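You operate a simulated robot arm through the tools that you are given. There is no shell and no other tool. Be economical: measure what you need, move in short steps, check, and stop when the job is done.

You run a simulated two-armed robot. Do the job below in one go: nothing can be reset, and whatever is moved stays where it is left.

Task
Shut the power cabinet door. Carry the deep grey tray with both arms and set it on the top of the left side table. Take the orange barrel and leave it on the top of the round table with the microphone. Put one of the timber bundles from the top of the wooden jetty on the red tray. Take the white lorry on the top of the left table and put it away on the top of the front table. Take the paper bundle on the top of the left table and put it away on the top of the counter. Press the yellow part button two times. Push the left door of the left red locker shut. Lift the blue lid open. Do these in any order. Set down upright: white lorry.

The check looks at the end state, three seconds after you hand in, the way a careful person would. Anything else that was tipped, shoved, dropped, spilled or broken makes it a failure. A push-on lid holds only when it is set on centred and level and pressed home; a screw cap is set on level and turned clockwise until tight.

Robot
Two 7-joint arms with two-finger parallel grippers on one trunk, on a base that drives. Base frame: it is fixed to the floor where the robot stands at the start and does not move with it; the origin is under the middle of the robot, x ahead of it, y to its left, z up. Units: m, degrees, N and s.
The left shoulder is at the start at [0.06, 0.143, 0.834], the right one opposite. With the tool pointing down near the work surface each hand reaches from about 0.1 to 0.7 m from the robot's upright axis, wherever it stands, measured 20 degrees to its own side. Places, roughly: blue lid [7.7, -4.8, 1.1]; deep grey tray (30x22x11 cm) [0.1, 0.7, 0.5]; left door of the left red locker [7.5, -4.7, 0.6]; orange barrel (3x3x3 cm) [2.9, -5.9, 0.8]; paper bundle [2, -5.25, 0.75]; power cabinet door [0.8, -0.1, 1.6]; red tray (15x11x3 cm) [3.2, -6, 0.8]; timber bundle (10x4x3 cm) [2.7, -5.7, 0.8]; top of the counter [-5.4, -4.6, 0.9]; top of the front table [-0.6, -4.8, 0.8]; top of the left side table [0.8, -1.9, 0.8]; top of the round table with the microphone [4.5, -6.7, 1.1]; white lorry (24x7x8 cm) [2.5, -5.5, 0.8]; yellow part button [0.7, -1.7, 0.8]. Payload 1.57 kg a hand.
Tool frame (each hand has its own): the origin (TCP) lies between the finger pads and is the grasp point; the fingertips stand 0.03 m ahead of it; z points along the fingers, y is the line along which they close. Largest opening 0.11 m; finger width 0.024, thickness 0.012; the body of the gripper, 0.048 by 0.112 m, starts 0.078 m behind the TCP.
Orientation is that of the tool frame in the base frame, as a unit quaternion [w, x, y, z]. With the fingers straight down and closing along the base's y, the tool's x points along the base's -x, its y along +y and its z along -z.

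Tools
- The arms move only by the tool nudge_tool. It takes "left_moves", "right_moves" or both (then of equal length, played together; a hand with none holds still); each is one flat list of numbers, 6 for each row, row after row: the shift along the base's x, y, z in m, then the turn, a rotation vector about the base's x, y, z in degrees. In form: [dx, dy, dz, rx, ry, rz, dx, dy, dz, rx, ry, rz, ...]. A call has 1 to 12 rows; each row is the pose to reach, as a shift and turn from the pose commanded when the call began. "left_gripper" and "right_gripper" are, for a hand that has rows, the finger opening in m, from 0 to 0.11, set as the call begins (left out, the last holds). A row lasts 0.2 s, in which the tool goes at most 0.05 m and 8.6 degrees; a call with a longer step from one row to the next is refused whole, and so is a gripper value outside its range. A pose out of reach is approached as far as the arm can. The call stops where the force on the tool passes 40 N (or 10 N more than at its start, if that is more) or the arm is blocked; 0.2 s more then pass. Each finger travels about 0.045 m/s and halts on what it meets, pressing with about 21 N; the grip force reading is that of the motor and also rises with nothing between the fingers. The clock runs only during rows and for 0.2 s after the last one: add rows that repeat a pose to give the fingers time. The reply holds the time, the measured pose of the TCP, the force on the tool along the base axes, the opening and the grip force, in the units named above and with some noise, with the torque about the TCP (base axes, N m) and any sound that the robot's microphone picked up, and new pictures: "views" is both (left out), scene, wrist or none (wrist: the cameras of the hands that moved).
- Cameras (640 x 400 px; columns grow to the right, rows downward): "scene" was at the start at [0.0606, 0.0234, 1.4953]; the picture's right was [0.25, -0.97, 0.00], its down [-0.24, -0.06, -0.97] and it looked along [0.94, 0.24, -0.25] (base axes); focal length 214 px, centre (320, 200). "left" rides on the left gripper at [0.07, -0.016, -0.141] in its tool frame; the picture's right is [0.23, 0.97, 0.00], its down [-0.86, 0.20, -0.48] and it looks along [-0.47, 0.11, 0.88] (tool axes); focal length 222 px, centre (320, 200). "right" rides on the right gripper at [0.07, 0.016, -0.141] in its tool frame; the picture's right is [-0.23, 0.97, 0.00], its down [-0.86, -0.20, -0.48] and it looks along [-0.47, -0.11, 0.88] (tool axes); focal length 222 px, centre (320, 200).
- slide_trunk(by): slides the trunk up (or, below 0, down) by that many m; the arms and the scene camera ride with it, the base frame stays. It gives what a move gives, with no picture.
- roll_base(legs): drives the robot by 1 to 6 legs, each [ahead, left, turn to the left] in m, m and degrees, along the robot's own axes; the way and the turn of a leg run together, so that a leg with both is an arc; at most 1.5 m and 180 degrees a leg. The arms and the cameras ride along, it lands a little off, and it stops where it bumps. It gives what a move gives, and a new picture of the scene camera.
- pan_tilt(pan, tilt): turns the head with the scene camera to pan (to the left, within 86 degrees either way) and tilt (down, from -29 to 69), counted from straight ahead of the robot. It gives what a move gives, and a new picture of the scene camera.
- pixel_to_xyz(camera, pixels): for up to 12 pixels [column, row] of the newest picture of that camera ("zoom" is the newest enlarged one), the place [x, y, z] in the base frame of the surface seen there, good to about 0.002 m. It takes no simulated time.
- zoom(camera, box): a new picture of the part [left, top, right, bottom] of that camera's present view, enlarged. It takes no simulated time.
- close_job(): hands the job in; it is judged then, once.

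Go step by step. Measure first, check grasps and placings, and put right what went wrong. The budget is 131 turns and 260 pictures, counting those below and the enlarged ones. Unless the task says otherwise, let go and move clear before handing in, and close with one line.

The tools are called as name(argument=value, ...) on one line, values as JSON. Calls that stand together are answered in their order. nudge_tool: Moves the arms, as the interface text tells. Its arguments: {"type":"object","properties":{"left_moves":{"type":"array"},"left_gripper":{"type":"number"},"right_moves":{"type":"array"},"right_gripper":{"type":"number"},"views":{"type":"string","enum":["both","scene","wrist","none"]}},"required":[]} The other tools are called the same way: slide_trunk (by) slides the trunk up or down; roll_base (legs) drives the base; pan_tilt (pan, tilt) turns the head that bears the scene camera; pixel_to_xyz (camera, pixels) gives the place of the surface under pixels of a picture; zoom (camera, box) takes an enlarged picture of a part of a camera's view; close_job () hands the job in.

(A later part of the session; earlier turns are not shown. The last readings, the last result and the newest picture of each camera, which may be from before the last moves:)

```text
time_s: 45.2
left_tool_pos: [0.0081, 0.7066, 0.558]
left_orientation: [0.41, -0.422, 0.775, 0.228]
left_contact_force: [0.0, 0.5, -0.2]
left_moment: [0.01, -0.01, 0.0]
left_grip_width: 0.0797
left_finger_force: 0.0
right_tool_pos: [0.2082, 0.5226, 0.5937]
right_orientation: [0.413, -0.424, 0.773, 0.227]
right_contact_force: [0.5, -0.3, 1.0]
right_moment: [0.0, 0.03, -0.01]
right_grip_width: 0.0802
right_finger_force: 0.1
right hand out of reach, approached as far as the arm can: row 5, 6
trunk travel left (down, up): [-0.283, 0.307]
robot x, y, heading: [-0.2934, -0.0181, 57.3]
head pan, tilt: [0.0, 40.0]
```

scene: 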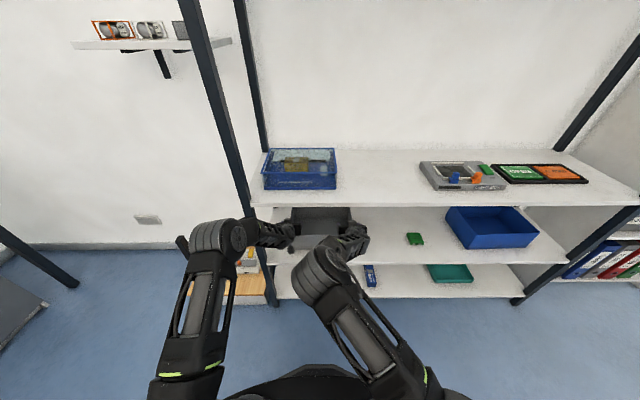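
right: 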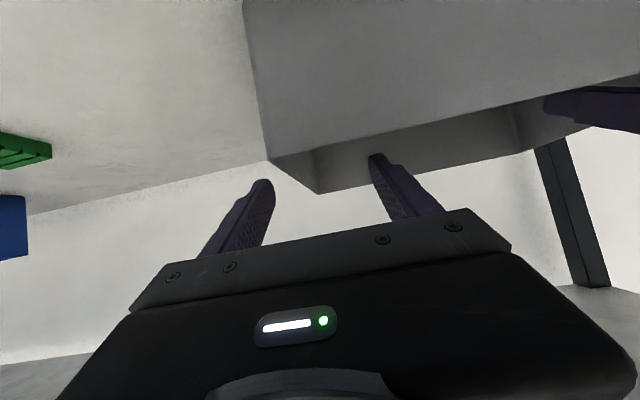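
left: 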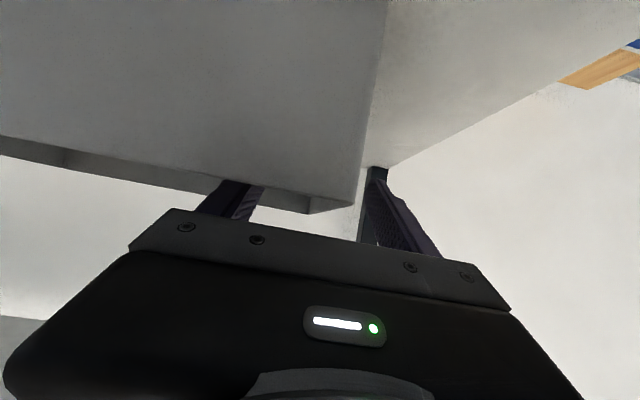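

The left hand is in place, but the right arm ran out of reach 5 cm short. I withdraw both hands a little, drive 0.08 m ahead, and finish.

nudge_tool(left_moves=[-0.025, -0.038, 0.032, 0, 0, 0, -0.049, -0.0755, 0.063, 0, 0, 0], right_moves=[-0.04, -0.03, 0.02, 0, 0, 0, -0.075, -0.055, 0.045, 0, 0, 0], views="none")

roll_base(legs=[[0.08, 0, 0]])

```text
refused: row 1 steps farther than a row can; nothing moved
```

```text
time_s: 46.3
left_tool_pos: [0.0506, 0.7725, 0.5592]
left_orientation: [0.41, -0.424, 0.775, 0.228]
left_contact_force: [-0.5, 0.4, 0.4]
left_moment: [-0.01, 0.01, -0.01]
left_grip_width: 0.08
left_finger_force: 0.0
right_tool_pos: [0.2525, 0.5905, 0.5924]
right_orientation: [0.414, -0.423, 0.774, 0.226]
right_contact_force: [-0.4, -0.6, 0.4]
right_moment: [0.03, -0.02, 0.01]
right_grip_width: 0.08
right_finger_force: 0.1
trunk travel left (down, up): [-0.283, 0.307]
robot x, y, heading: [-0.2492, 0.0519, 57.0]
head pan, tilt: [0.0, 40.0]
```

scene: 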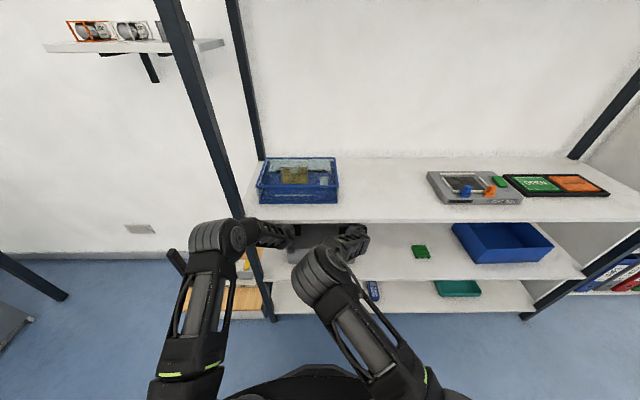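

The first call was refused but the drive went fine, with no contact forces. I now pull the left hand back 0.078 m and set the right one to its grip point.

nudge_tool(left_moves=[-0.021, -0.033, 0, 0, 0, 0, -0.0425, -0.0655, -0.001, 0, 0, 0, -0.0425, -0.0655, -0.001, 0, 0, 0], right_moves=[-0.021, -0.033, 0, 0, 0, 0, -0.043, -0.068, 0.001, 0, 0, 0, -0.043, -0.068, 0.001, 0, 0, 0], views="wrist")

```text
time_s: 47.1
left_tool_pos: [0.0078, 0.7076, 0.556]
left_orientation: [0.409, -0.423, 0.775, 0.228]
left_contact_force: [0.0, 0.6, -0.2]
left_moment: [0.01, -0.04, 0.0]
left_grip_width: 0.0799
left_finger_force: 0.0
right_tool_pos: [0.2104, 0.5212, 0.5939]
right_orientation: [0.414, -0.423, 0.774, 0.226]
right_contact_force: [-0.7, -0.4, -0.1]
right_moment: [-0.02, -0.03, -0.02]
right_grip_width: 0.0802
right_finger_force: 0.0
trunk travel left (down, up): [-0.283, 0.307]
robot x, y, heading: [-0.2477, 0.0537, 57.2]
head pan, tilt: [0.0, 40.0]
```

right: 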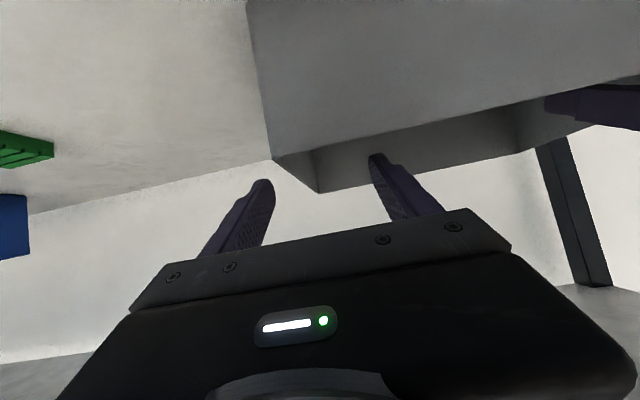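
left: 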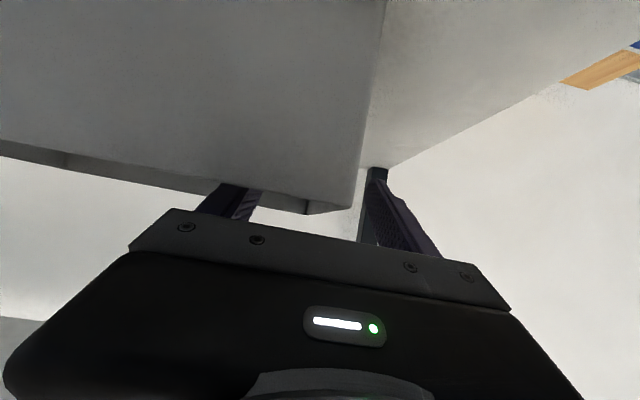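

So out-of-reach poses become the commanded ones. The right hand needs [0.038,0.028,-0.037] more.

nudge_tool(right_moves=[0.019, 0.014, -0.018, 0, 0, 0, 0.038, 0.028, -0.037, 0, 0, 0, 0.038, 0.028, -0.037, 0, 0, 0], views="wrist")

```text
time_s: 47.9
left_tool_pos: [0.0089, 0.7069, 0.5559]
left_orientation: [0.409, -0.424, 0.776, 0.228]
left_contact_force: [-0.1, -0.4, -0.2]
left_moment: [0.01, 0.01, -0.01]
left_grip_width: 0.0799
left_finger_force: 0.1
right_tool_pos: [0.2427, 0.5482, 0.5616]
right_orientation: [0.414, -0.422, 0.774, 0.225]
right_contact_force: [0.1, 0.2, 0.5]
right_moment: [0.0, -0.01, 0.02]
right_grip_width: 0.08
right_finger_force: 0.0
right hand out of reach, approached as far as the arm can: row 2, 3
trunk travel left (down, up): [-0.283, 0.307]
robot x, y, heading: [-0.2486, 0.0574, 57.3]
head pan, tilt: [0.0, 40.0]
```

right: 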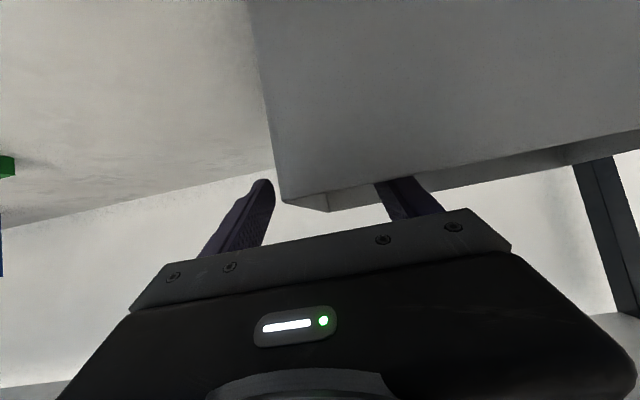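

Both hands straddle the end walls. I close both grippers.

nudge_tool(left_moves=[0, 0, 0, 0, 0, 0, 0, 0, 0, 0, 0, 0, 0, 0, 0, 0, 0, 0, 0, 0, 0, 0, 0, 0, 0, 0, 0, 0, 0, 0, 0, 0, 0, 0, 0, 0], right_moves=[0, 0, 0, 0, 0, 0, 0, 0, 0, 0, 0, 0, 0, 0, 0, 0, 0, 0, 0, 0, 0, 0, 0, 0, 0, 0, 0, 0, 0, 0, 0, 0, 0, 0, 0, 0], left_gripper=0, right_gripper=0, views="wrist")

```text
time_s: 49.3
left_tool_pos: [0.0031, 0.7116, 0.5568]
left_orientation: [0.408, -0.425, 0.774, 0.231]
left_contact_force: [-29.6, 16.2, 2.8]
left_moment: [-0.44, -0.36, -1.5]
left_grip_width: 0.0042
left_finger_force: 21.5
right_tool_pos: [0.248, 0.5431, 0.5616]
right_orientation: [0.416, -0.418, 0.777, 0.219]
right_contact_force: [30.8, -17.1, 1.3]
right_moment: [0.38, 0.09, 0.61]
right_grip_width: 0.0028
right_finger_force: 21.1
trunk travel left (down, up): [-0.283, 0.307]
robot x, y, heading: [-0.2515, 0.0574, 57.5]
head pan, tilt: [0.0, 40.0]
```

right: 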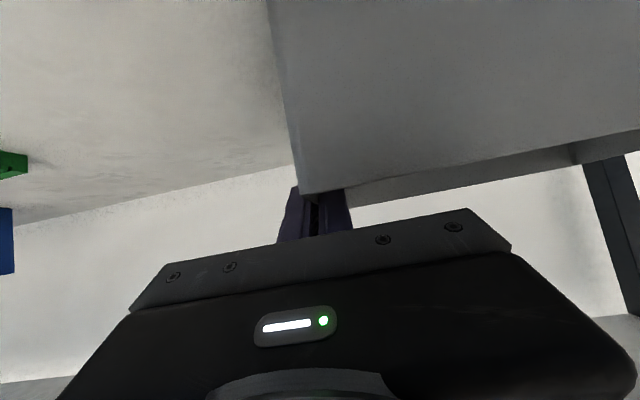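
left: 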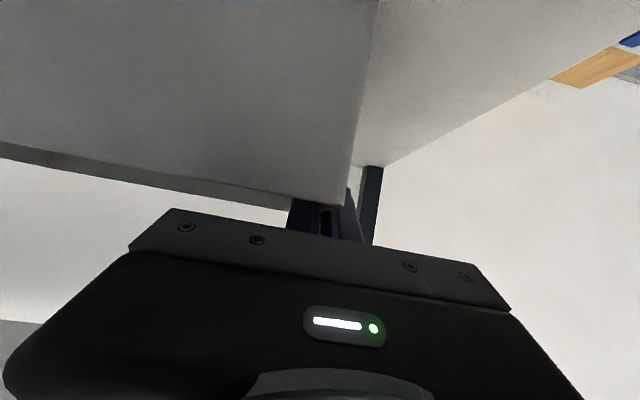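

Both walls are gripped (3–4 mm), but the hands strain inward by ~34 N; I relax them outward about 6 mm each, then lift with the trunk.

nudge_tool(left_moves=[-0.006, 0.004, 0, 0, 0, 0, -0.006, 0.004, 0, 0, 0, 0], right_moves=[0.005, -0.004, 0, 0, 0, 0, 0.005, -0.004, 0, 0, 0, 0], views="none")

slide_trunk(by=0.04)

```text
time_s: 49.9
left_tool_pos: [0.0027, 0.7114, 0.5577]
left_orientation: [0.409, -0.422, 0.776, 0.228]
left_contact_force: [-20.7, 5.3, 3.0]
left_moment: [0.01, -0.7, -1.4]
left_grip_width: 0.0034
left_finger_force: 21.0
right_tool_pos: [0.2467, 0.5446, 0.5626]
right_orientation: [0.414, -0.421, 0.776, 0.223]
right_contact_force: [21.0, -5.4, -2.0]
right_moment: [-0.61, 0.0, -0.71]
right_grip_width: 0.0029
right_finger_force: 21.3
trunk travel left (down, up): [-0.283, 0.307]
robot x, y, heading: [-0.2486, 0.0502, 57.4]
head pan, tilt: [0.0, 40.0]
```

```text
time_s: 50.7
left_tool_pos: [0.0035, 0.7112, 0.5964]
left_orientation: [0.41, -0.422, 0.776, 0.226]
left_contact_force: [0.4, -0.6, -0.6]
left_moment: [0.01, 0.01, -0.01]
left_grip_width: 0.0
left_finger_force: 21.1
right_tool_pos: [0.2456, 0.5457, 0.6004]
right_orientation: [0.414, -0.424, 0.773, 0.227]
right_contact_force: [0.1, -0.4, -0.8]
right_moment: [0.01, -0.01, -0.01]
right_grip_width: 0.0002
right_finger_force: 21.0
trunk travel left (down, up): [-0.323, 0.267]
robot x, y, heading: [-0.2517, 0.0554, 57.0]
head pan, tilt: [0.0, 40.0]
```

The grippers read 0 now: the tray slipped off. I look at it from the scene camera and wrists.

nudge_tool(left_moves=[0, 0, 0, 0, 0, 0], right_moves=[0, 0, 0, 0, 0, 0])

zoom(camera="scene", box=[220, 200, 420, 325])

```text
time_s: 51.1
left_tool_pos: [0.0028, 0.7114, 0.5961]
left_orientation: [0.41, -0.422, 0.776, 0.227]
left_contact_force: [-0.7, -0.8, 0.6]
left_moment: [0.01, 0.0, 0.02]
left_grip_width: 0.0
left_finger_force: 20.1
right_tool_pos: [0.2459, 0.544, 0.6033]
right_orientation: [0.414, -0.422, 0.775, 0.225]
right_contact_force: [0.5, 0.1, -1.0]
right_moment: [0.01, 0.0, -0.02]
right_grip_width: 0.0002
right_finger_force: 20.8
trunk travel left (down, up): [-0.323, 0.267]
robot x, y, heading: [-0.2456, 0.0534, 57.4]
head pan, tilt: [0.0, 40.0]
```

scene: 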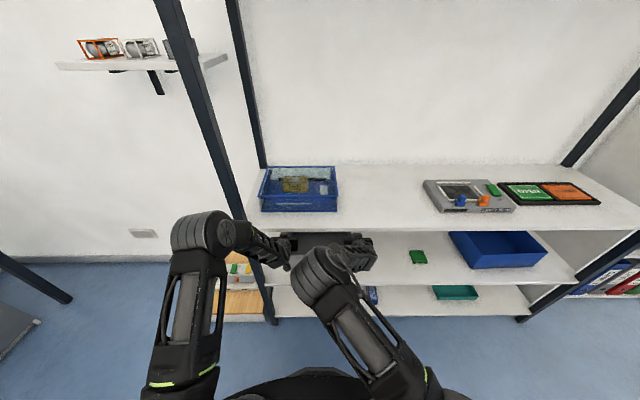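
right: 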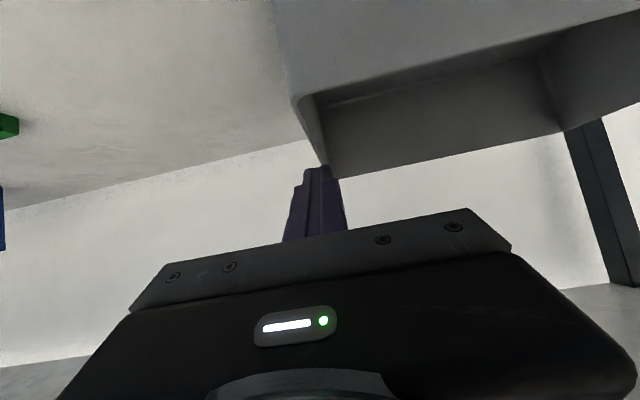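
left: 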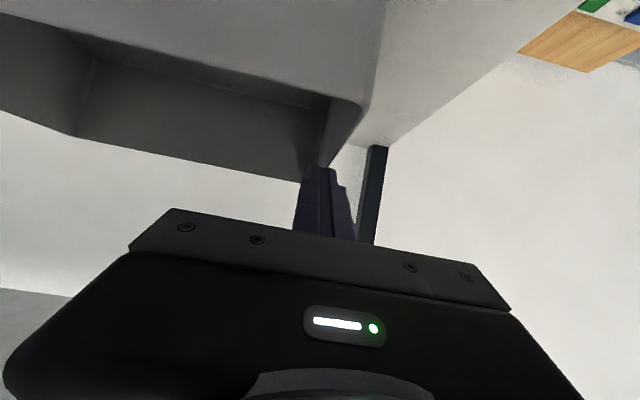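

```text
3.20 times, centred on (320, 262) of scene
```

zoom: 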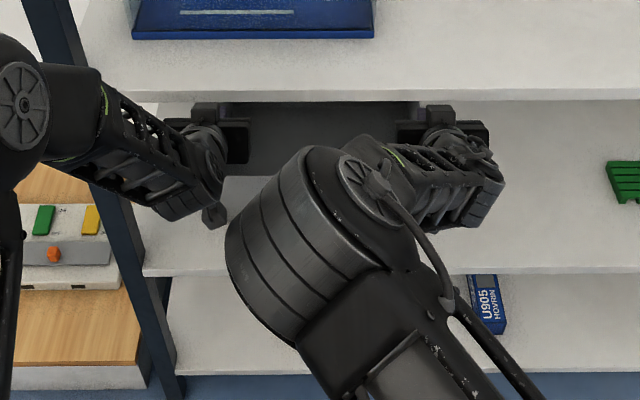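

pixel_to_xyz(camera="left", pixels=[[362, 104], [340, 135], [328, 100], [220, 75], [305, 180], [200, 120], [310, 130]])

pixel_to_xyz(camera="right", pixels=[[294, 104], [307, 125], [312, 96], [430, 60], [335, 176], [450, 110]])

```text
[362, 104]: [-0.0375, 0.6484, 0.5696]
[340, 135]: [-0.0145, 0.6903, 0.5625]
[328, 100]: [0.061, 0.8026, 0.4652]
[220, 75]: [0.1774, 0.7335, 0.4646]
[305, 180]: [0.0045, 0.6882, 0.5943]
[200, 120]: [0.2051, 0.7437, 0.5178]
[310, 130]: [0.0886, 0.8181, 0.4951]
```

```text
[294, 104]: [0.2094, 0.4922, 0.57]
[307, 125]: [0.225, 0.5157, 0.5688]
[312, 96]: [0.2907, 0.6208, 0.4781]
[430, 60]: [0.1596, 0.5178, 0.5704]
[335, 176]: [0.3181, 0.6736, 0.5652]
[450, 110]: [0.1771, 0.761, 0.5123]
```

Rim is at z 0.570, so the grip was only ~1 cm deep. I open, pitch the hands to 45° and go 3.5 cm deep at the middle of each end wall.

nudge_tool(left_moves=[0, 0, 0.02, -4.2, 2.7, 0, 0, 0, 0.025, -8.4, 5.4, 0, 0.009, 0.014, 0.01, -8.4, 5.4, 0, 0.018, 0.027, -0.01, -8.4, 5.4, 0, 0.018, 0.027, -0.035, -8.4, 5.4, 0, 0.018, 0.027, -0.061, -8.4, 5.4, 0], right_moves=[0, 0, 0.02, -4.2, 2.7, 0, 0, 0, 0.025, -8.4, 5.4, 0, 0.01, 0.02, 0.01, -8.4, 5.4, 0, 0.019, 0.04, -0.01, -8.4, 5.4, 0, 0.019, 0.04, -0.035, -8.4, 5.4, 0, 0.019, 0.04, -0.068, -8.4, 5.4, 0], left_gripper=0.06, right_gripper=0.06, views="wrist")

```text
time_s: 52.5
left_tool_pos: [0.0225, 0.7406, 0.5379]
left_orientation: [0.342, -0.439, 0.809, 0.19]
left_contact_force: [0.1, -0.1, -0.5]
left_moment: [-0.03, 0.01, 0.03]
left_grip_width: 0.0598
left_finger_force: 0.1
right_tool_pos: [0.2255, 0.5621, 0.5832]
right_orientation: [0.347, -0.44, 0.807, 0.189]
right_contact_force: [0.1, 0.2, 0.2]
right_moment: [0.01, 0.0, 0.0]
right_grip_width: 0.0599
right_finger_force: 0.0
right hand out of reach, approached as far as the arm can: row 3, 4, 5, 6
trunk travel left (down, up): [-0.323, 0.267]
robot x, y, heading: [-0.2431, 0.0564, 57.3]
head pan, tilt: [0.0, 40.0]
```

right: 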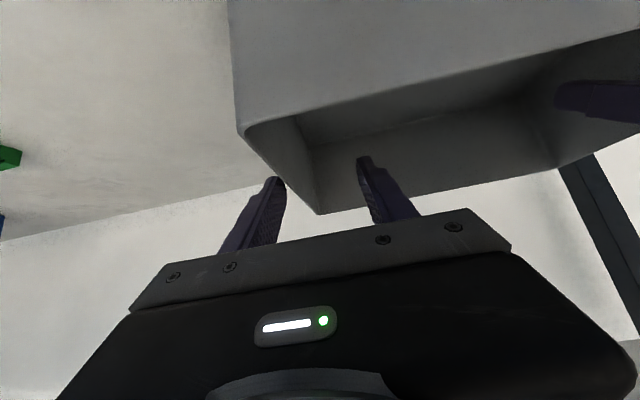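
left: 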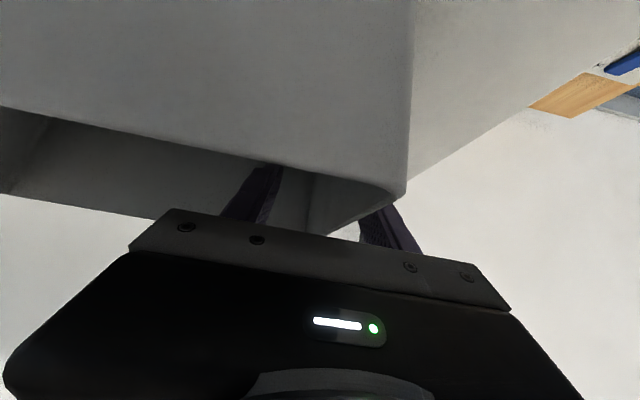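

The left hand sits right, but the right arm is folded inward (elbow at (325,275)) and hits its limit. I withdraw both hands, back up, and unfold the right arm.

nudge_tool(left_moves=[0, 0, 0.04, 0, 0, 0, -0.01, -0.016, 0.08, 0, 0, 0, -0.03, -0.05, 0.1, 0, 0, 0, -0.055, -0.085, 0.1, 0, 0, 0], right_moves=[0, 0, 0.04, 0, 0, 0, -0.01, -0.016, 0.07, 0, 0, 0, -0.03, -0.05, 0.07, 0, 0, 0, -0.055, -0.085, 0.07, 0, 0, 0], views="none")

roll_base(legs=[[-0.3, 0, 0]])

nudge_tool(right_moves=[0.042, -0.027, 0.0, 0, 0, 0, 0.084, -0.054, 0.02, 0, 0, 0, 0.126, -0.081, 0.03, 0, 0, 0, 0.168, -0.108, 0.04, 0, 0, 0, 0.2, -0.13, 0.06, 0, 0, 0, 0.23, -0.15, 0.08, 0, 0, 0], views="scene")

```text
time_s: 53.5
left_tool_pos: [-0.0319, 0.6564, 0.6399]
left_orientation: [0.345, -0.44, 0.807, 0.191]
left_contact_force: [-0.3, 0.3, -0.5]
left_moment: [0.04, 0.02, -0.02]
left_grip_width: 0.0601
left_finger_force: 0.1
right_tool_pos: [0.171, 0.4747, 0.6536]
right_orientation: [0.345, -0.44, 0.807, 0.189]
right_contact_force: [0.0, 0.4, 0.5]
right_moment: [-0.02, -0.02, -0.02]
right_grip_width: 0.0599
right_finger_force: 0.0
trunk travel left (down, up): [-0.323, 0.267]
robot x, y, heading: [-0.2478, 0.0533, 57.3]
head pan, tilt: [0.0, 40.0]
```

```text
time_s: 55.6
left_tool_pos: [-0.1966, 0.406, 0.6353]
left_orientation: [0.34, -0.442, 0.807, 0.191]
left_contact_force: [0.5, 0.2, 0.4]
left_moment: [0.01, 0.03, -0.01]
left_grip_width: 0.0598
left_finger_force: 0.1
right_tool_pos: [0.009, 0.2271, 0.6486]
right_orientation: [0.345, -0.442, 0.806, 0.189]
right_contact_force: [0.7, 0.8, -0.5]
right_moment: [-0.01, 0.01, 0.0]
right_grip_width: 0.0599
right_finger_force: 0.0
trunk travel left (down, up): [-0.323, 0.267]
robot x, y, heading: [-0.406, -0.1931, 57.6]
head pan, tilt: [0.0, 40.0]
```

scene: 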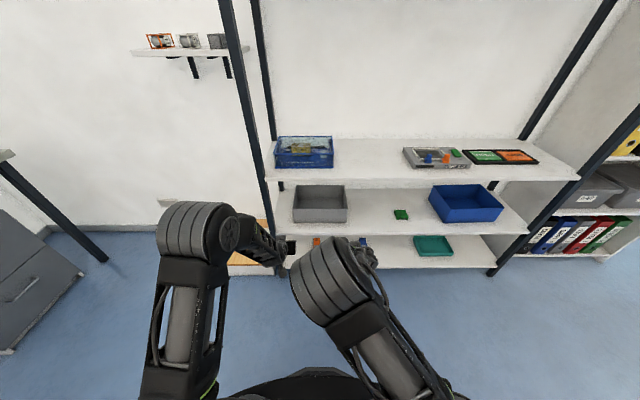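

```text
refused: row 2 steps farther than a row can; nothing moved
```

The last call had a step too long. I move the right hand out to the right in shorter steps to unfold the elbow.

nudge_tool(right_moves=[0.037, -0.024, 0.0, 0, 0, 0, 0.074, -0.048, 0.02, 0, 0, 0, 0.111, -0.072, 0.04, 0, 0, 0, 0.148, -0.096, 0.06, 0, 0, 0, 0.185, -0.12, 0.08, 0, 0, 0, 0.222, -0.144, 0.1, 0, 0, 0, 0.26, -0.167, 0.12, 0, 0, 0], views="scene")

```text
time_s: 57.2
left_tool_pos: [-0.1962, 0.4063, 0.6361]
left_orientation: [0.34, -0.442, 0.808, 0.19]
left_contact_force: [-0.4, 0.4, -1.1]
left_moment: [0.01, 0.03, 0.0]
left_grip_width: 0.06
left_finger_force: 0.0
right_tool_pos: [0.1813, 0.095, 0.7471]
right_orientation: [0.345, -0.441, 0.807, 0.188]
right_contact_force: [-0.1, -0.3, -0.2]
right_moment: [0.01, -0.01, 0.03]
right_grip_width: 0.0598
right_finger_force: 0.0
right hand out of reach, approached as far as the arm can: row 5, 6, 7
trunk travel left (down, up): [-0.323, 0.267]
robot x, y, heading: [-0.4064, -0.1947, 57.2]
head pan, tilt: [0.0, 40.0]
```

scene: 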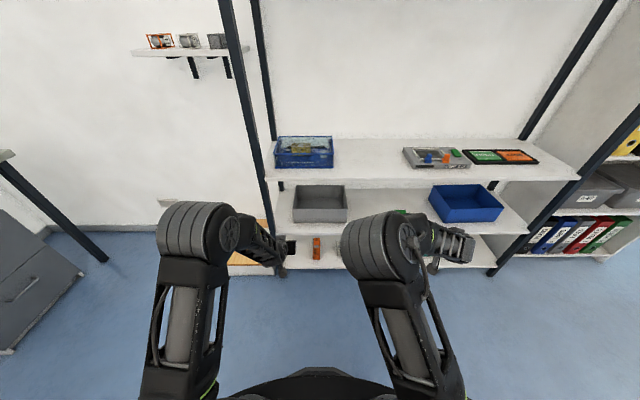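

Elbow still inward. I bring the right hand back to the high, close pose where the elbow was outside earlier.

nudge_tool(right_moves=[-0.01, -0.01, 0.045, 2, -1.3, 0, -0.03, -0.02, 0.085, 4, -2.6, 0, -0.06, -0.03, 0.12, 6, -3.9, 0, -0.1, -0.035, 0.145, 8, -5.2, 0, -0.142, -0.043, 0.165, 10, -6.5, 0, -0.17, -0.06, 0.2, 10, -6.5, 0, -0.18, -0.08, 0.24, 10, -6.5, 0], views="scene")

```text
time_s: 58.8
left_tool_pos: [-0.197, 0.4062, 0.6365]
left_orientation: [0.34, -0.442, 0.808, 0.191]
left_contact_force: [-0.6, 0.1, -0.6]
left_moment: [0.0, -0.02, 0.0]
left_grip_width: 0.0602
left_finger_force: 0.0
right_tool_pos: [0.0094, 0.0333, 0.9294]
right_orientation: [0.334, -0.412, 0.798, 0.285]
right_contact_force: [0.0, 0.0, -0.7]
right_moment: [-0.02, -0.01, 0.0]
right_grip_width: 0.0598
right_finger_force: 0.0
trunk travel left (down, up): [-0.323, 0.267]
robot x, y, heading: [-0.4089, -0.1942, 57.2]
head pan, tilt: [0.0, 40.0]
stopped in row 7 (right hand): the arm was blocked; the commanded pose is now the measured one
```

scene: 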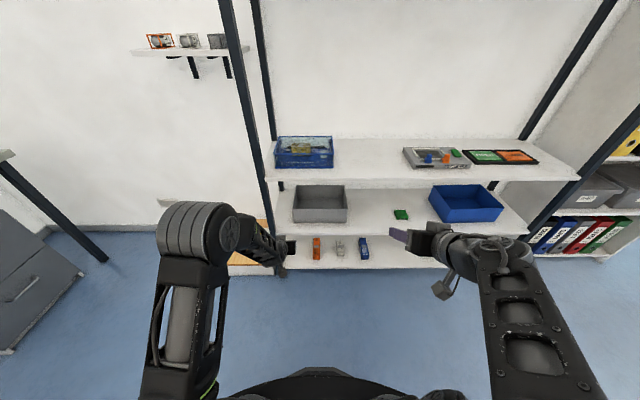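

The right elbow is outside again. I go ahead and down on that side first, then slide inward, straightening the hand on the way.

nudge_tool(right_moves=[0.025, 0.04, -0.01, -1.2, -0.7, -0.2, 0.054, 0.075, -0.02, -2.4, -1.4, -0.5, 0.06, 0.09, -0.065, -3.6, -2.1, -0.7, 0.06, 0.09, -0.11, -4.8, -2.8, -1, 0.06, 0.09, -0.155, -6, -3.6, -1.2, 0.06, 0.09, -0.2, -7.2, -4.3, -1.4, 0.03, 0.1, -0.235, -8.4, -5, -1.7, -0.005, 0.12, -0.26, -9.6, -5.7, -1.9], views="scene")

```text
time_s: 60.6
left_tool_pos: [-0.1963, 0.4063, 0.6347]
left_orientation: [0.34, -0.442, 0.808, 0.189]
left_contact_force: [-0.3, 0.2, 0.0]
left_moment: [-0.02, 0.0, -0.03]
left_grip_width: 0.0602
left_finger_force: 0.1
right_tool_pos: [0.0021, 0.1521, 0.6686]
right_orientation: [0.343, -0.44, 0.808, 0.191]
right_contact_force: [-0.9, -0.1, -1.1]
right_moment: [0.0, -0.01, -0.04]
right_grip_width: 0.06
right_finger_force: 0.0
right hand out of reach, approached as far as the arm can: row 4
trunk travel left (down, up): [-0.323, 0.267]
robot x, y, heading: [-0.4055, -0.1963, 57.2]
head pan, tilt: [0.0, 40.0]
```

scene: 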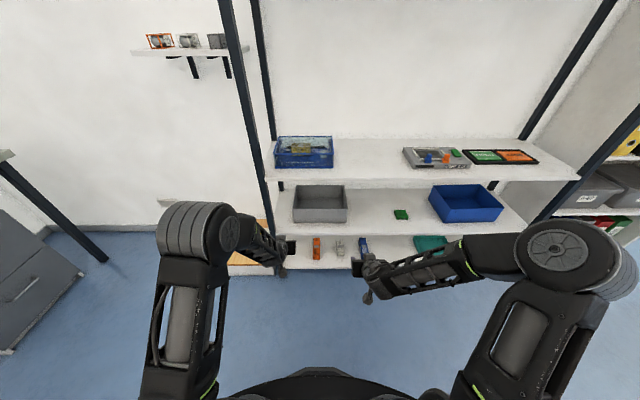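

The right elbow is outside, as on the left. Tray centre is 1.02 m ahead and centred; I drive 0.31 m in with the hands above rim height.

roll_base(legs=[[0.31, 0, 0.5]])

```text
time_s: 62.6
left_tool_pos: [-0.0348, 0.6707, 0.6355]
left_orientation: [0.34, -0.445, 0.806, 0.192]
left_contact_force: [1.0, 0.8, -0.9]
left_moment: [0.0, 0.02, 0.01]
left_grip_width: 0.0602
left_finger_force: 0.0
right_tool_pos: [0.1649, 0.4186, 0.6691]
right_orientation: [0.342, -0.443, 0.806, 0.193]
right_contact_force: [-0.7, -0.3, 0.4]
right_moment: [-0.02, 0.01, -0.02]
right_grip_width: 0.0598
right_finger_force: 0.0
trunk travel left (down, up): [-0.323, 0.267]
robot x, y, heading: [-0.2411, 0.0704, 57.6]
head pan, tilt: [0.0, 40.0]
```

scene: 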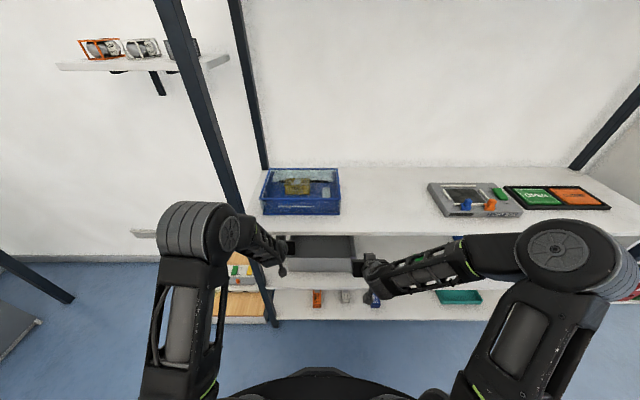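

I move both hands to above the wall middles, then straight down to z 0.535.

nudge_tool(left_moves=[0.015, 0.017, 0, 0, 0, 0, 0.03, 0.035, 0, 0, 0, 0, 0.045, 0.052, 0, 0, 0, 0, 0.056, 0.067, 0, 0, 0, 0, 0.056, 0.067, 0, 0, 0, 0, 0.056, 0.067, -0.033, 0, 0, 0, 0.056, 0.067, -0.067, 0, 0, 0, 0.056, 0.067, -0.1, 0, 0, 0], right_moves=[0.02, 0.033, 0, 0, 0, 0, 0.04, 0.066, 0, 0, 0, 0, 0.06, 0.099, -0.01, 0, 0, 0, 0.08, 0.132, -0.02, 0, 0, 0, 0.1, 0.165, -0.03, 0, 0, 0, 0.1, 0.165, -0.065, 0, 0, 0, 0.1, 0.165, -0.1, 0, 0, 0, 0.1, 0.165, -0.134, 0, 0, 0], views="wrist")

```text
time_s: 63.6
left_tool_pos: [-0.0192, 0.6899, 0.598]
left_orientation: [0.293, -0.453, 0.823, 0.176]
left_contact_force: [0.4, -0.8, -0.3]
left_moment: [0.01, 0.01, -0.03]
left_grip_width: 0.0601
left_finger_force: 0.0
right_tool_pos: [0.2204, 0.5187, 0.6416]
right_orientation: [0.326, -0.451, 0.809, 0.189]
right_contact_force: [0.2, 0.0, -0.7]
right_moment: [0.01, 0.0, -0.02]
right_grip_width: 0.0598
right_finger_force: 0.1
trunk travel left (down, up): [-0.323, 0.267]
robot x, y, heading: [-0.2433, 0.0649, 57.9]
head pan, tilt: [0.0, 40.0]
stopped in row 4 (right hand): the force on the tool passed its limit at 111 N (the readings are from after the stop); the commanded pose is now the measured one
```

right: 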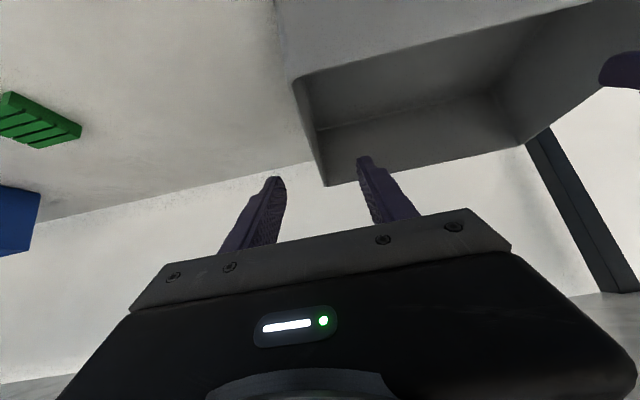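
left: 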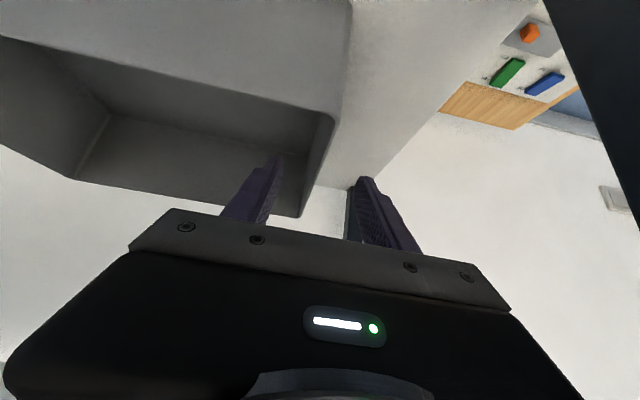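

The right hand met something (111 N), probably the upper board's edge with its wrist; forces are back to zero. I check the scene picture.

zoom(camera="scene", box=[200, 150, 460, 312])

```text
2.46 times, centred on (330, 231) of scene
```

zoom: 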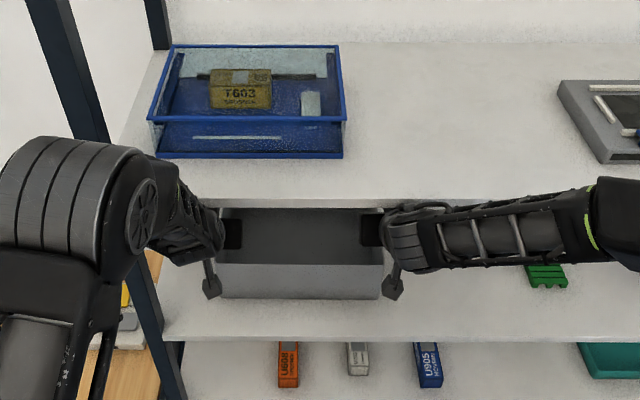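

Wrists are near the upper board's edge. I go in lower (z about 0.605), then down.

nudge_tool(left_moves=[0, 0, 0, 2.5, -1.6, 0, 0.013, 0.016, 0.005, 5, -3.2, 0, 0.027, 0.032, 0.005, 5, -3.2, 0, 0.04, 0.048, 0.005, 5, -3.2, 0, 0.04, 0.048, -0.03, 5, -3.2, 0, 0.04, 0.048, -0.063, 5, -3.2, 0], right_moves=[0, 0, -0.035, 0, 0, 0, 0.015, 0.022, -0.035, 1.5, -1, 0, 0.03, 0.044, -0.035, 1.5, -1, 0, 0.045, 0.065, -0.035, 1.5, -1, 0, 0.045, 0.065, -0.07, 1.5, -1, 0, 0.045, 0.065, -0.106, 1.5, -1, 0], views="wrist")

```text
time_s: 65.0
left_tool_pos: [0.024, 0.7413, 0.5375]
left_orientation: [0.338, -0.444, 0.805, 0.2]
left_contact_force: [0.3, -0.4, -0.4]
left_moment: [-0.02, 0.02, 0.0]
left_grip_width: 0.06
left_finger_force: 0.0
right_tool_pos: [0.2726, 0.5902, 0.5453]
right_orientation: [0.347, -0.444, 0.802, 0.199]
right_contact_force: [0.3, -0.1, 0.4]
right_moment: [0.0, 0.01, 0.01]
right_grip_width: 0.0601
right_finger_force: 0.0
trunk travel left (down, up): [-0.323, 0.267]
robot x, y, heading: [-0.2428, 0.0709, 57.8]
head pan, tilt: [0.0, 40.0]
```

right: 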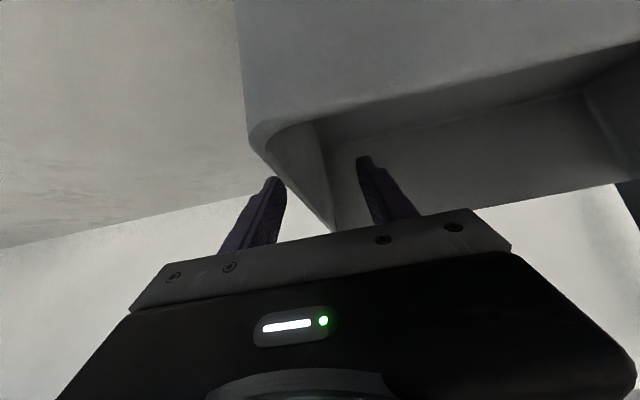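
left: 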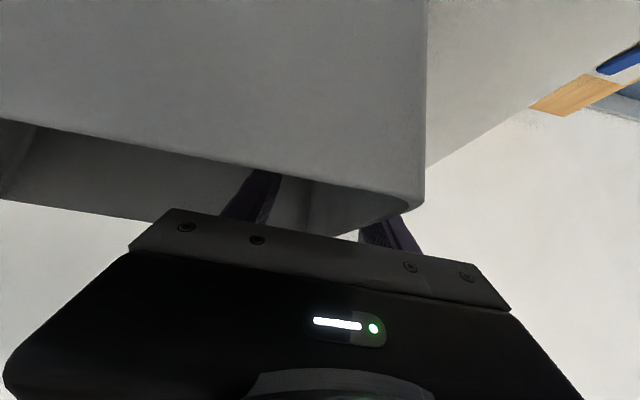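

Both hands are around the wall middles, 3 cm deep. I lower the right one 1 cm and close both.

nudge_tool(left_moves=[0, 0, -0.003, 0, 0, 0, 0, 0, -0.003, 0, 0, 0, 0, 0, -0.003, 0, 0, 0, 0, 0, -0.003, 0, 0, 0, 0, 0, -0.003, 0, 0, 0], right_moves=[0, 0, -0.01, 0, 0, 0, 0, 0, -0.01, 0, 0, 0, 0, 0, -0.01, 0, 0, 0, 0, 0, -0.01, 0, 0, 0, 0, 0, -0.01, 0, 0, 0], left_gripper=0, right_gripper=0, views="none")

slide_trunk(by=0.012)

```text
time_s: 66.2
left_tool_pos: [0.0215, 0.745, 0.5348]
left_orientation: [0.339, -0.446, 0.803, 0.203]
left_contact_force: [-18.8, 4.7, 8.8]
left_moment: [-0.25, -1.38, -1.86]
left_grip_width: 0.0051
left_finger_force: 20.7
right_tool_pos: [0.2742, 0.5881, 0.5334]
right_orientation: [0.348, -0.443, 0.803, 0.194]
right_contact_force: [13.4, -6.6, 33.8]
right_moment: [-1.85, 0.41, -0.97]
right_grip_width: 0.0032
right_finger_force: 21.1
trunk travel left (down, up): [-0.323, 0.267]
robot x, y, heading: [-0.2413, 0.0664, 58.0]
head pan, tilt: [0.0, 40.0]
```

```text
time_s: 66.8
left_tool_pos: [0.017, 0.7379, 0.5315]
left_orientation: [0.329, -0.446, 0.809, 0.196]
left_contact_force: [-20.7, 7.0, 7.3]
left_moment: [-0.04, -1.65, -1.3]
left_grip_width: 0.0045
left_finger_force: 21.2
right_tool_pos: [0.2714, 0.5858, 0.5333]
right_orientation: [0.342, -0.444, 0.806, 0.19]
right_contact_force: [21.0, -6.5, -6.2]
right_moment: [-0.95, -0.11, -0.09]
right_grip_width: 0.0031
right_finger_force: 21.5
trunk travel left (down, up): [-0.335, 0.255]
robot x, y, heading: [-0.2437, 0.0615, 58.0]
head pan, tilt: [0.0, 40.0]
```

The hands didn't rise with the trunk: the wrists are up against the upper board. I lower again and slide the tray out along the shelf by driving back before lifting.

slide_trunk(by=-0.012)

roll_base(legs=[[-0.12, 0, 0]])

```text
time_s: 67.4
left_tool_pos: [0.02, 0.7444, 0.5361]
left_orientation: [0.338, -0.445, 0.804, 0.202]
left_contact_force: [-26.9, 8.6, 2.8]
left_moment: [-1.43, -0.74, -1.93]
left_grip_width: 0.0046
left_finger_force: 21.2
right_tool_pos: [0.2726, 0.5881, 0.5334]
right_orientation: [0.349, -0.443, 0.802, 0.195]
right_contact_force: [25.6, -8.6, 15.5]
right_moment: [-1.29, 1.11, -0.08]
right_grip_width: 0.003
right_finger_force: 21.5
trunk travel left (down, up): [-0.323, 0.267]
robot x, y, heading: [-0.242, 0.065, 57.6]
head pan, tilt: [0.0, 40.0]
```

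```text
time_s: 68.9
left_tool_pos: [-0.0432, 0.6424, 0.5343]
left_orientation: [0.339, -0.445, 0.804, 0.203]
left_contact_force: [-3.0, -1.8, 4.0]
left_moment: [-0.36, -1.31, -1.41]
left_grip_width: 0.0041
left_finger_force: 21.3
right_tool_pos: [0.2121, 0.4876, 0.5337]
right_orientation: [0.35, -0.442, 0.803, 0.194]
right_contact_force: [1.7, 0.2, 5.7]
right_moment: [-1.03, 0.75, 0.37]
right_grip_width: 0.0031
right_finger_force: 21.1
trunk travel left (down, up): [-0.323, 0.267]
robot x, y, heading: [-0.3093, -0.0373, 58.2]
head pan, tilt: [0.0, 40.0]
stopped in leg 1: the force on the tool passed its limit at 44 N (the readings are from after the stop); the commanded pose is now the measured one
```

scene: 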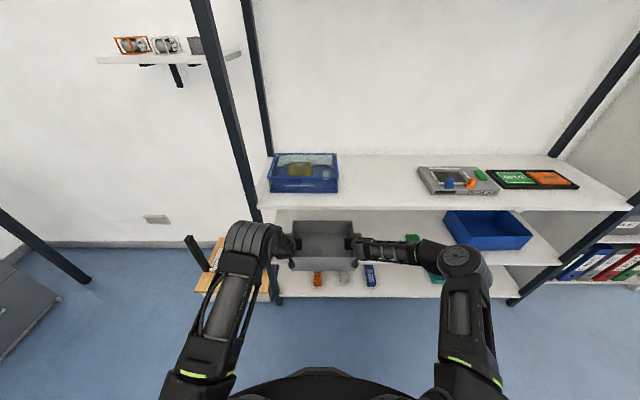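

The tray slid out with the hands and strain is gone. Now lift with the trunk.

slide_trunk(by=0.03)

zoom(camera="scene", box=[220, 180, 440, 318])

```text
time_s: 69.7
left_tool_pos: [-0.0421, 0.6411, 0.563]
left_orientation: [0.338, -0.444, 0.805, 0.202]
left_contact_force: [-2.9, -1.8, 2.6]
left_moment: [-0.28, -1.32, -1.47]
left_grip_width: 0.0042
left_finger_force: 20.8
right_tool_pos: [0.2124, 0.4875, 0.5625]
right_orientation: [0.349, -0.442, 0.803, 0.193]
right_contact_force: [2.6, 2.4, -4.6]
right_moment: [-0.27, 0.44, 0.38]
right_grip_width: 0.0028
right_finger_force: 20.9
trunk travel left (down, up): [-0.353, 0.237]
robot x, y, heading: [-0.3123, -0.0377, 58.1]
head pan, tilt: [0.0, 40.0]
```

```text
2.90 times, centred on (330, 249) of scene
```

zoom: 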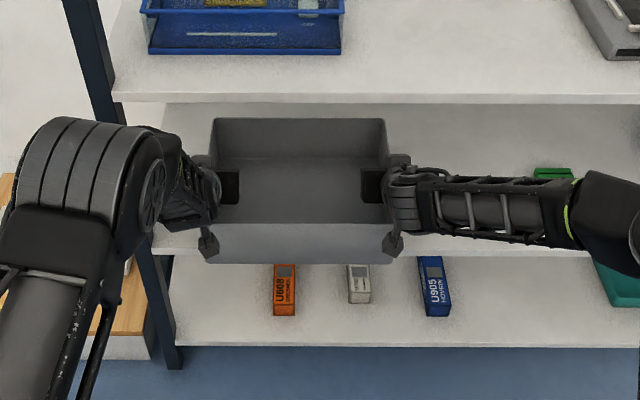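

The tray is lifted and held (4 mm each side). Back straight out of the shelf.

roll_base(legs=[[-0.4, 0, 0]])

slide_trunk(by=0.23)

pan_tilt(pan=-60, tilt=25)

```text
time_s: 71.9
left_tool_pos: [-0.2453, 0.4297, 0.5669]
left_orientation: [0.334, -0.467, 0.79, 0.214]
left_contact_force: [-3.1, -1.4, 1.3]
left_moment: [-0.54, -1.17, -1.33]
left_grip_width: 0.0038
left_finger_force: 20.7
right_tool_pos: [0.0184, 0.2897, 0.5671]
right_orientation: [0.346, -0.465, 0.789, 0.205]
right_contact_force: [3.5, 0.7, -3.0]
right_moment: [0.21, 0.53, 0.7]
right_grip_width: 0.0029
right_finger_force: 21.4
trunk travel left (down, up): [-0.353, 0.237]
robot x, y, heading: [-0.468, -0.2577, 61.1]
head pan, tilt: [0.0, 40.0]
stopped in leg 1: the robot was blocked; the commanded pose is now the measured one
```

scene: 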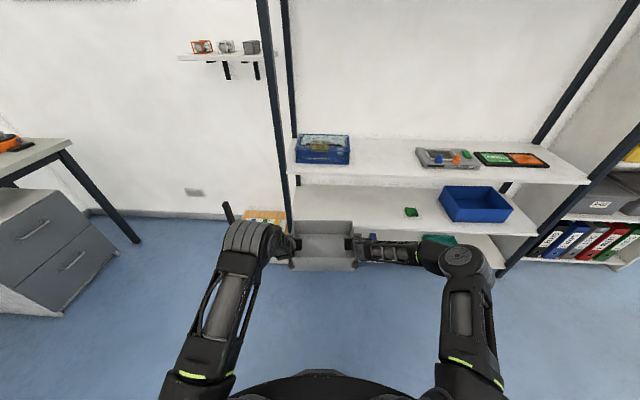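

```text
time_s: 74.3
left_tool_pos: [-0.2455, 0.428, 0.7957]
left_orientation: [0.334, -0.467, 0.79, 0.213]
left_contact_force: [-2.8, -2.1, 1.5]
left_moment: [-0.52, -1.18, -1.36]
left_grip_width: 0.0042
left_finger_force: 21.1
right_tool_pos: [0.0177, 0.291, 0.7962]
right_orientation: [0.346, -0.465, 0.789, 0.205]
right_contact_force: [2.9, 1.7, -3.3]
right_moment: [0.08, 0.42, 0.51]
right_grip_width: 0.0026
right_finger_force: 20.6
trunk travel left (down, up): [-0.583, 0.007]
robot x, y, heading: [-0.4697, -0.2624, 61.2]
head pan, tilt: [0.0, 40.0]
```

```text
time_s: 75.6
left_tool_pos: [-0.2453, 0.4303, 0.7962]
left_orientation: [0.335, -0.467, 0.79, 0.213]
left_contact_force: [-2.1, -1.5, 1.8]
left_moment: [-0.56, -1.18, -1.39]
left_grip_width: 0.0042
left_finger_force: 21.3
right_tool_pos: [0.0178, 0.2899, 0.7961]
right_orientation: [0.346, -0.465, 0.789, 0.204]
right_contact_force: [1.6, 1.7, -3.5]
right_moment: [0.13, 0.4, 0.58]
right_grip_width: 0.0027
right_finger_force: 20.8
trunk travel left (down, up): [-0.583, 0.007]
robot x, y, heading: [-0.4681, -0.264, 61.2]
head pan, tilt: [-60.0, 25.0]
```

scene: 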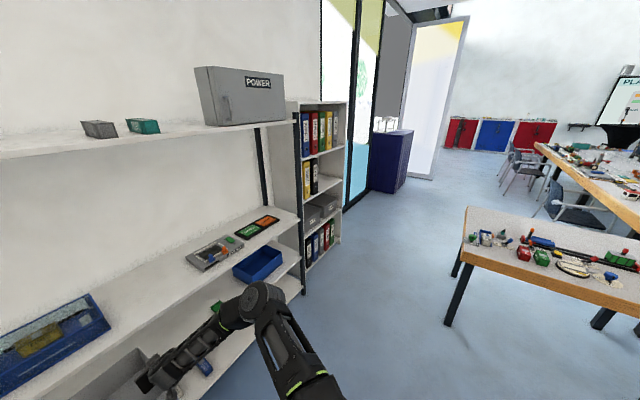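

The base bumped something behind it on the way out; the tray is still held. I measure the side table seen at (550,250) and look over the right side.

pixel_to_xyz(camera="scene", pixels=[[468, 208], [462, 258], [638, 305], [636, 235], [600, 290], [500, 240], [540, 225], [447, 325]])

pan_tilt(pan=-86, tilt=40)

```text
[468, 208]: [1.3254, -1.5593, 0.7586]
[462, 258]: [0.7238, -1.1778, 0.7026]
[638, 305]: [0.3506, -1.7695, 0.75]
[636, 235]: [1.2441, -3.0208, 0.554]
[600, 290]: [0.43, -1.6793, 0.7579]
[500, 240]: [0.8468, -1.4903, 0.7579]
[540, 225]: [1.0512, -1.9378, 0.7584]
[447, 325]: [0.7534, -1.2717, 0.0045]
```

```text
time_s: 76.5
left_tool_pos: [-0.2439, 0.429, 0.7963]
left_orientation: [0.335, -0.466, 0.79, 0.213]
left_contact_force: [-2.6, -2.1, 2.5]
left_moment: [-0.53, -1.17, -1.4]
left_grip_width: 0.0041
left_finger_force: 21.2
right_tool_pos: [0.0168, 0.2899, 0.796]
right_orientation: [0.346, -0.465, 0.789, 0.205]
right_contact_force: [3.5, 1.0, -3.2]
right_moment: [0.18, 0.42, 0.59]
right_grip_width: 0.0028
right_finger_force: 20.9
trunk travel left (down, up): [-0.583, 0.007]
robot x, y, heading: [-0.472, -0.2622, 61.3]
head pan, tilt: [-85.9, 40.0]
```

scene: 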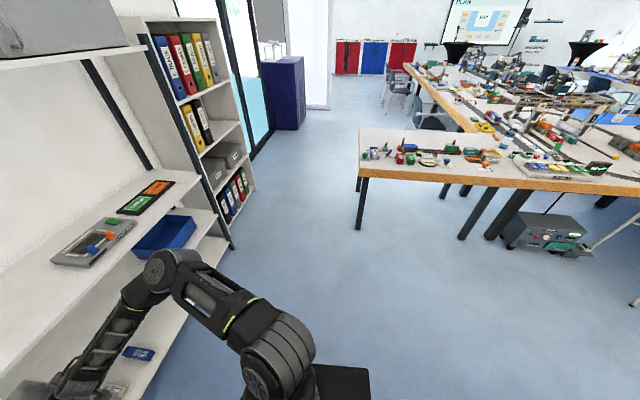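

zoom(camera="scene", box=[350, 110, 640, 290])

pixel_to_xyz(camera="scene", pixels=[[358, 168], [362, 131], [380, 160], [400, 163], [440, 165], [480, 172], [500, 178], [520, 178], [430, 140], [480, 140], [610, 190], [590, 158]])

```text
2.21 times, centred on (495, 200) of scene
```

zoom: 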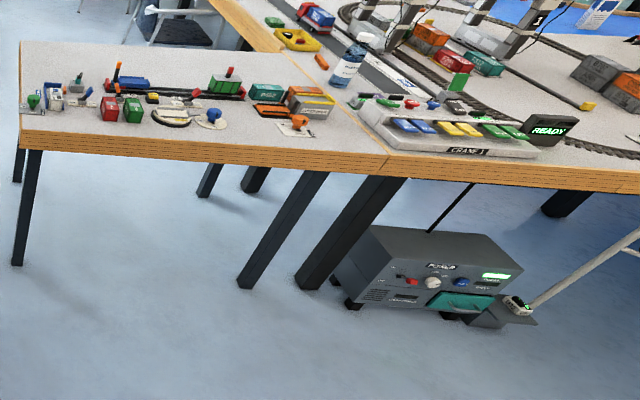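

```text
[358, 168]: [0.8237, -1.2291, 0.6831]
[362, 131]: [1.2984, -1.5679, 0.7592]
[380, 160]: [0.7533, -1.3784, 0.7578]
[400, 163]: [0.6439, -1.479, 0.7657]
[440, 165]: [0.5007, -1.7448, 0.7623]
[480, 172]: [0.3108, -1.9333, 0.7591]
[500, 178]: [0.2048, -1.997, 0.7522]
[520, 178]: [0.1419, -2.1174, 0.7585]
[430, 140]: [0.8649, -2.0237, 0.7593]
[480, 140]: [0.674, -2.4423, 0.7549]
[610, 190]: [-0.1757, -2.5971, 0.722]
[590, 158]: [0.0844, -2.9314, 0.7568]
```

The side table (top z 0.758) has its row of parts along the front half, with the rear half clear near its left end. I raise the tray with both arms, then drive around to the table's left end.

nudge_tool(left_moves=[0, 0, 0.03, 0, 0, 0, 0, 0, 0.06, 0, 0, 0, 0, 0, 0.09, 0, 0, 0, 0, 0, 0.12, 0, 0, 0], right_moves=[0, 0, 0.03, 0, 0, 0, 0, 0, 0.06, 0, 0, 0, 0, 0, 0.09, 0, 0, 0, 0, 0, 0.12, 0, 0, 0], views="none")

roll_base(legs=[[0.03, -0.6, 0], [-0.05, 0, -45], [0, 0, -45]])

```text
time_s: 77.5
left_tool_pos: [-0.245, 0.4295, 0.9164]
left_orientation: [0.335, -0.467, 0.79, 0.214]
left_contact_force: [-4.3, -3.1, 3.4]
left_moment: [-0.49, -1.25, -1.48]
left_grip_width: 0.0043
left_finger_force: 20.8
right_tool_pos: [0.0177, 0.2888, 0.9166]
right_orientation: [0.346, -0.464, 0.79, 0.204]
right_contact_force: [4.5, 2.9, -3.4]
right_moment: [-0.1, 0.15, 0.06]
right_grip_width: 0.0027
right_finger_force: 20.5
trunk travel left (down, up): [-0.583, 0.007]
robot x, y, heading: [-0.4696, -0.2639, 61.4]
head pan, tilt: [-85.9, 40.0]
```

```text
time_s: 78.4
left_tool_pos: [-0.2325, 0.4239, 0.9166]
left_orientation: [0.334, -0.462, 0.794, 0.211]
left_contact_force: [-3.2, -0.8, 1.6]
left_moment: [-0.73, -1.1, -1.46]
left_grip_width: 0.0041
left_finger_force: 21.0
right_tool_pos: [0.0275, 0.2807, 0.9156]
right_orientation: [0.345, -0.461, 0.792, 0.202]
right_contact_force: [3.3, 1.1, -2.3]
right_moment: [0.45, 0.59, 0.69]
right_grip_width: 0.0026
right_finger_force: 21.0
trunk travel left (down, up): [-0.583, 0.007]
robot x, y, heading: [-0.4636, -0.2654, 60.8]
head pan, tilt: [-85.9, 40.0]
stopped in leg 1: the robot was blocked; the commanded pose is now the measured one
```

scene: 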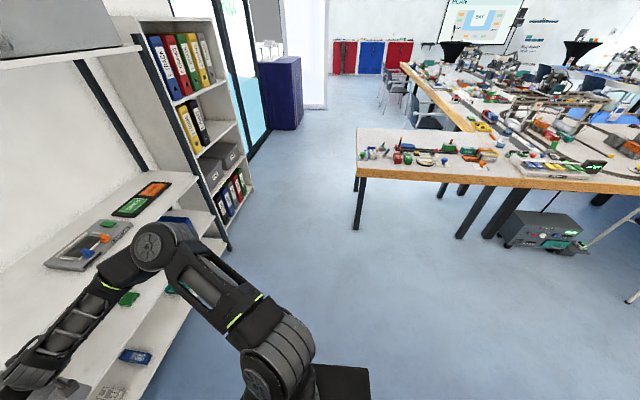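

Still blocked at the rear right. I go 0.08 m forward first, then strafe right.

roll_base(legs=[[0.08, 0, 0], [0, -0.5, 0]])

```text
time_s: 82.0
left_tool_pos: [0.2405, 0.2506, 0.9159]
left_orientation: [0.335, -0.465, 0.792, 0.212]
left_contact_force: [-2.7, -2.4, 2.0]
left_moment: [-0.63, -1.11, -1.44]
left_grip_width: 0.0044
left_finger_force: 20.8
right_tool_pos: [0.5015, 0.1086, 0.9165]
right_orientation: [0.346, -0.462, 0.791, 0.204]
right_contact_force: [2.4, 2.0, -3.4]
right_moment: [0.3, 0.45, 0.58]
right_grip_width: 0.0027
right_finger_force: 20.9
trunk travel left (down, up): [-0.583, 0.007]
robot x, y, heading: [0.0134, -0.4406, 60.9]
head pan, tilt: [-85.9, 40.0]
```

scene: 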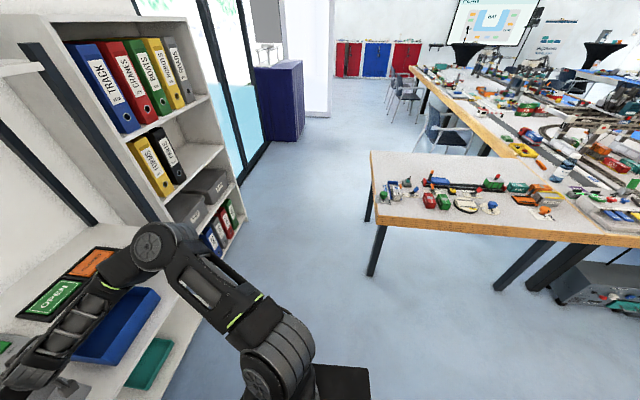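

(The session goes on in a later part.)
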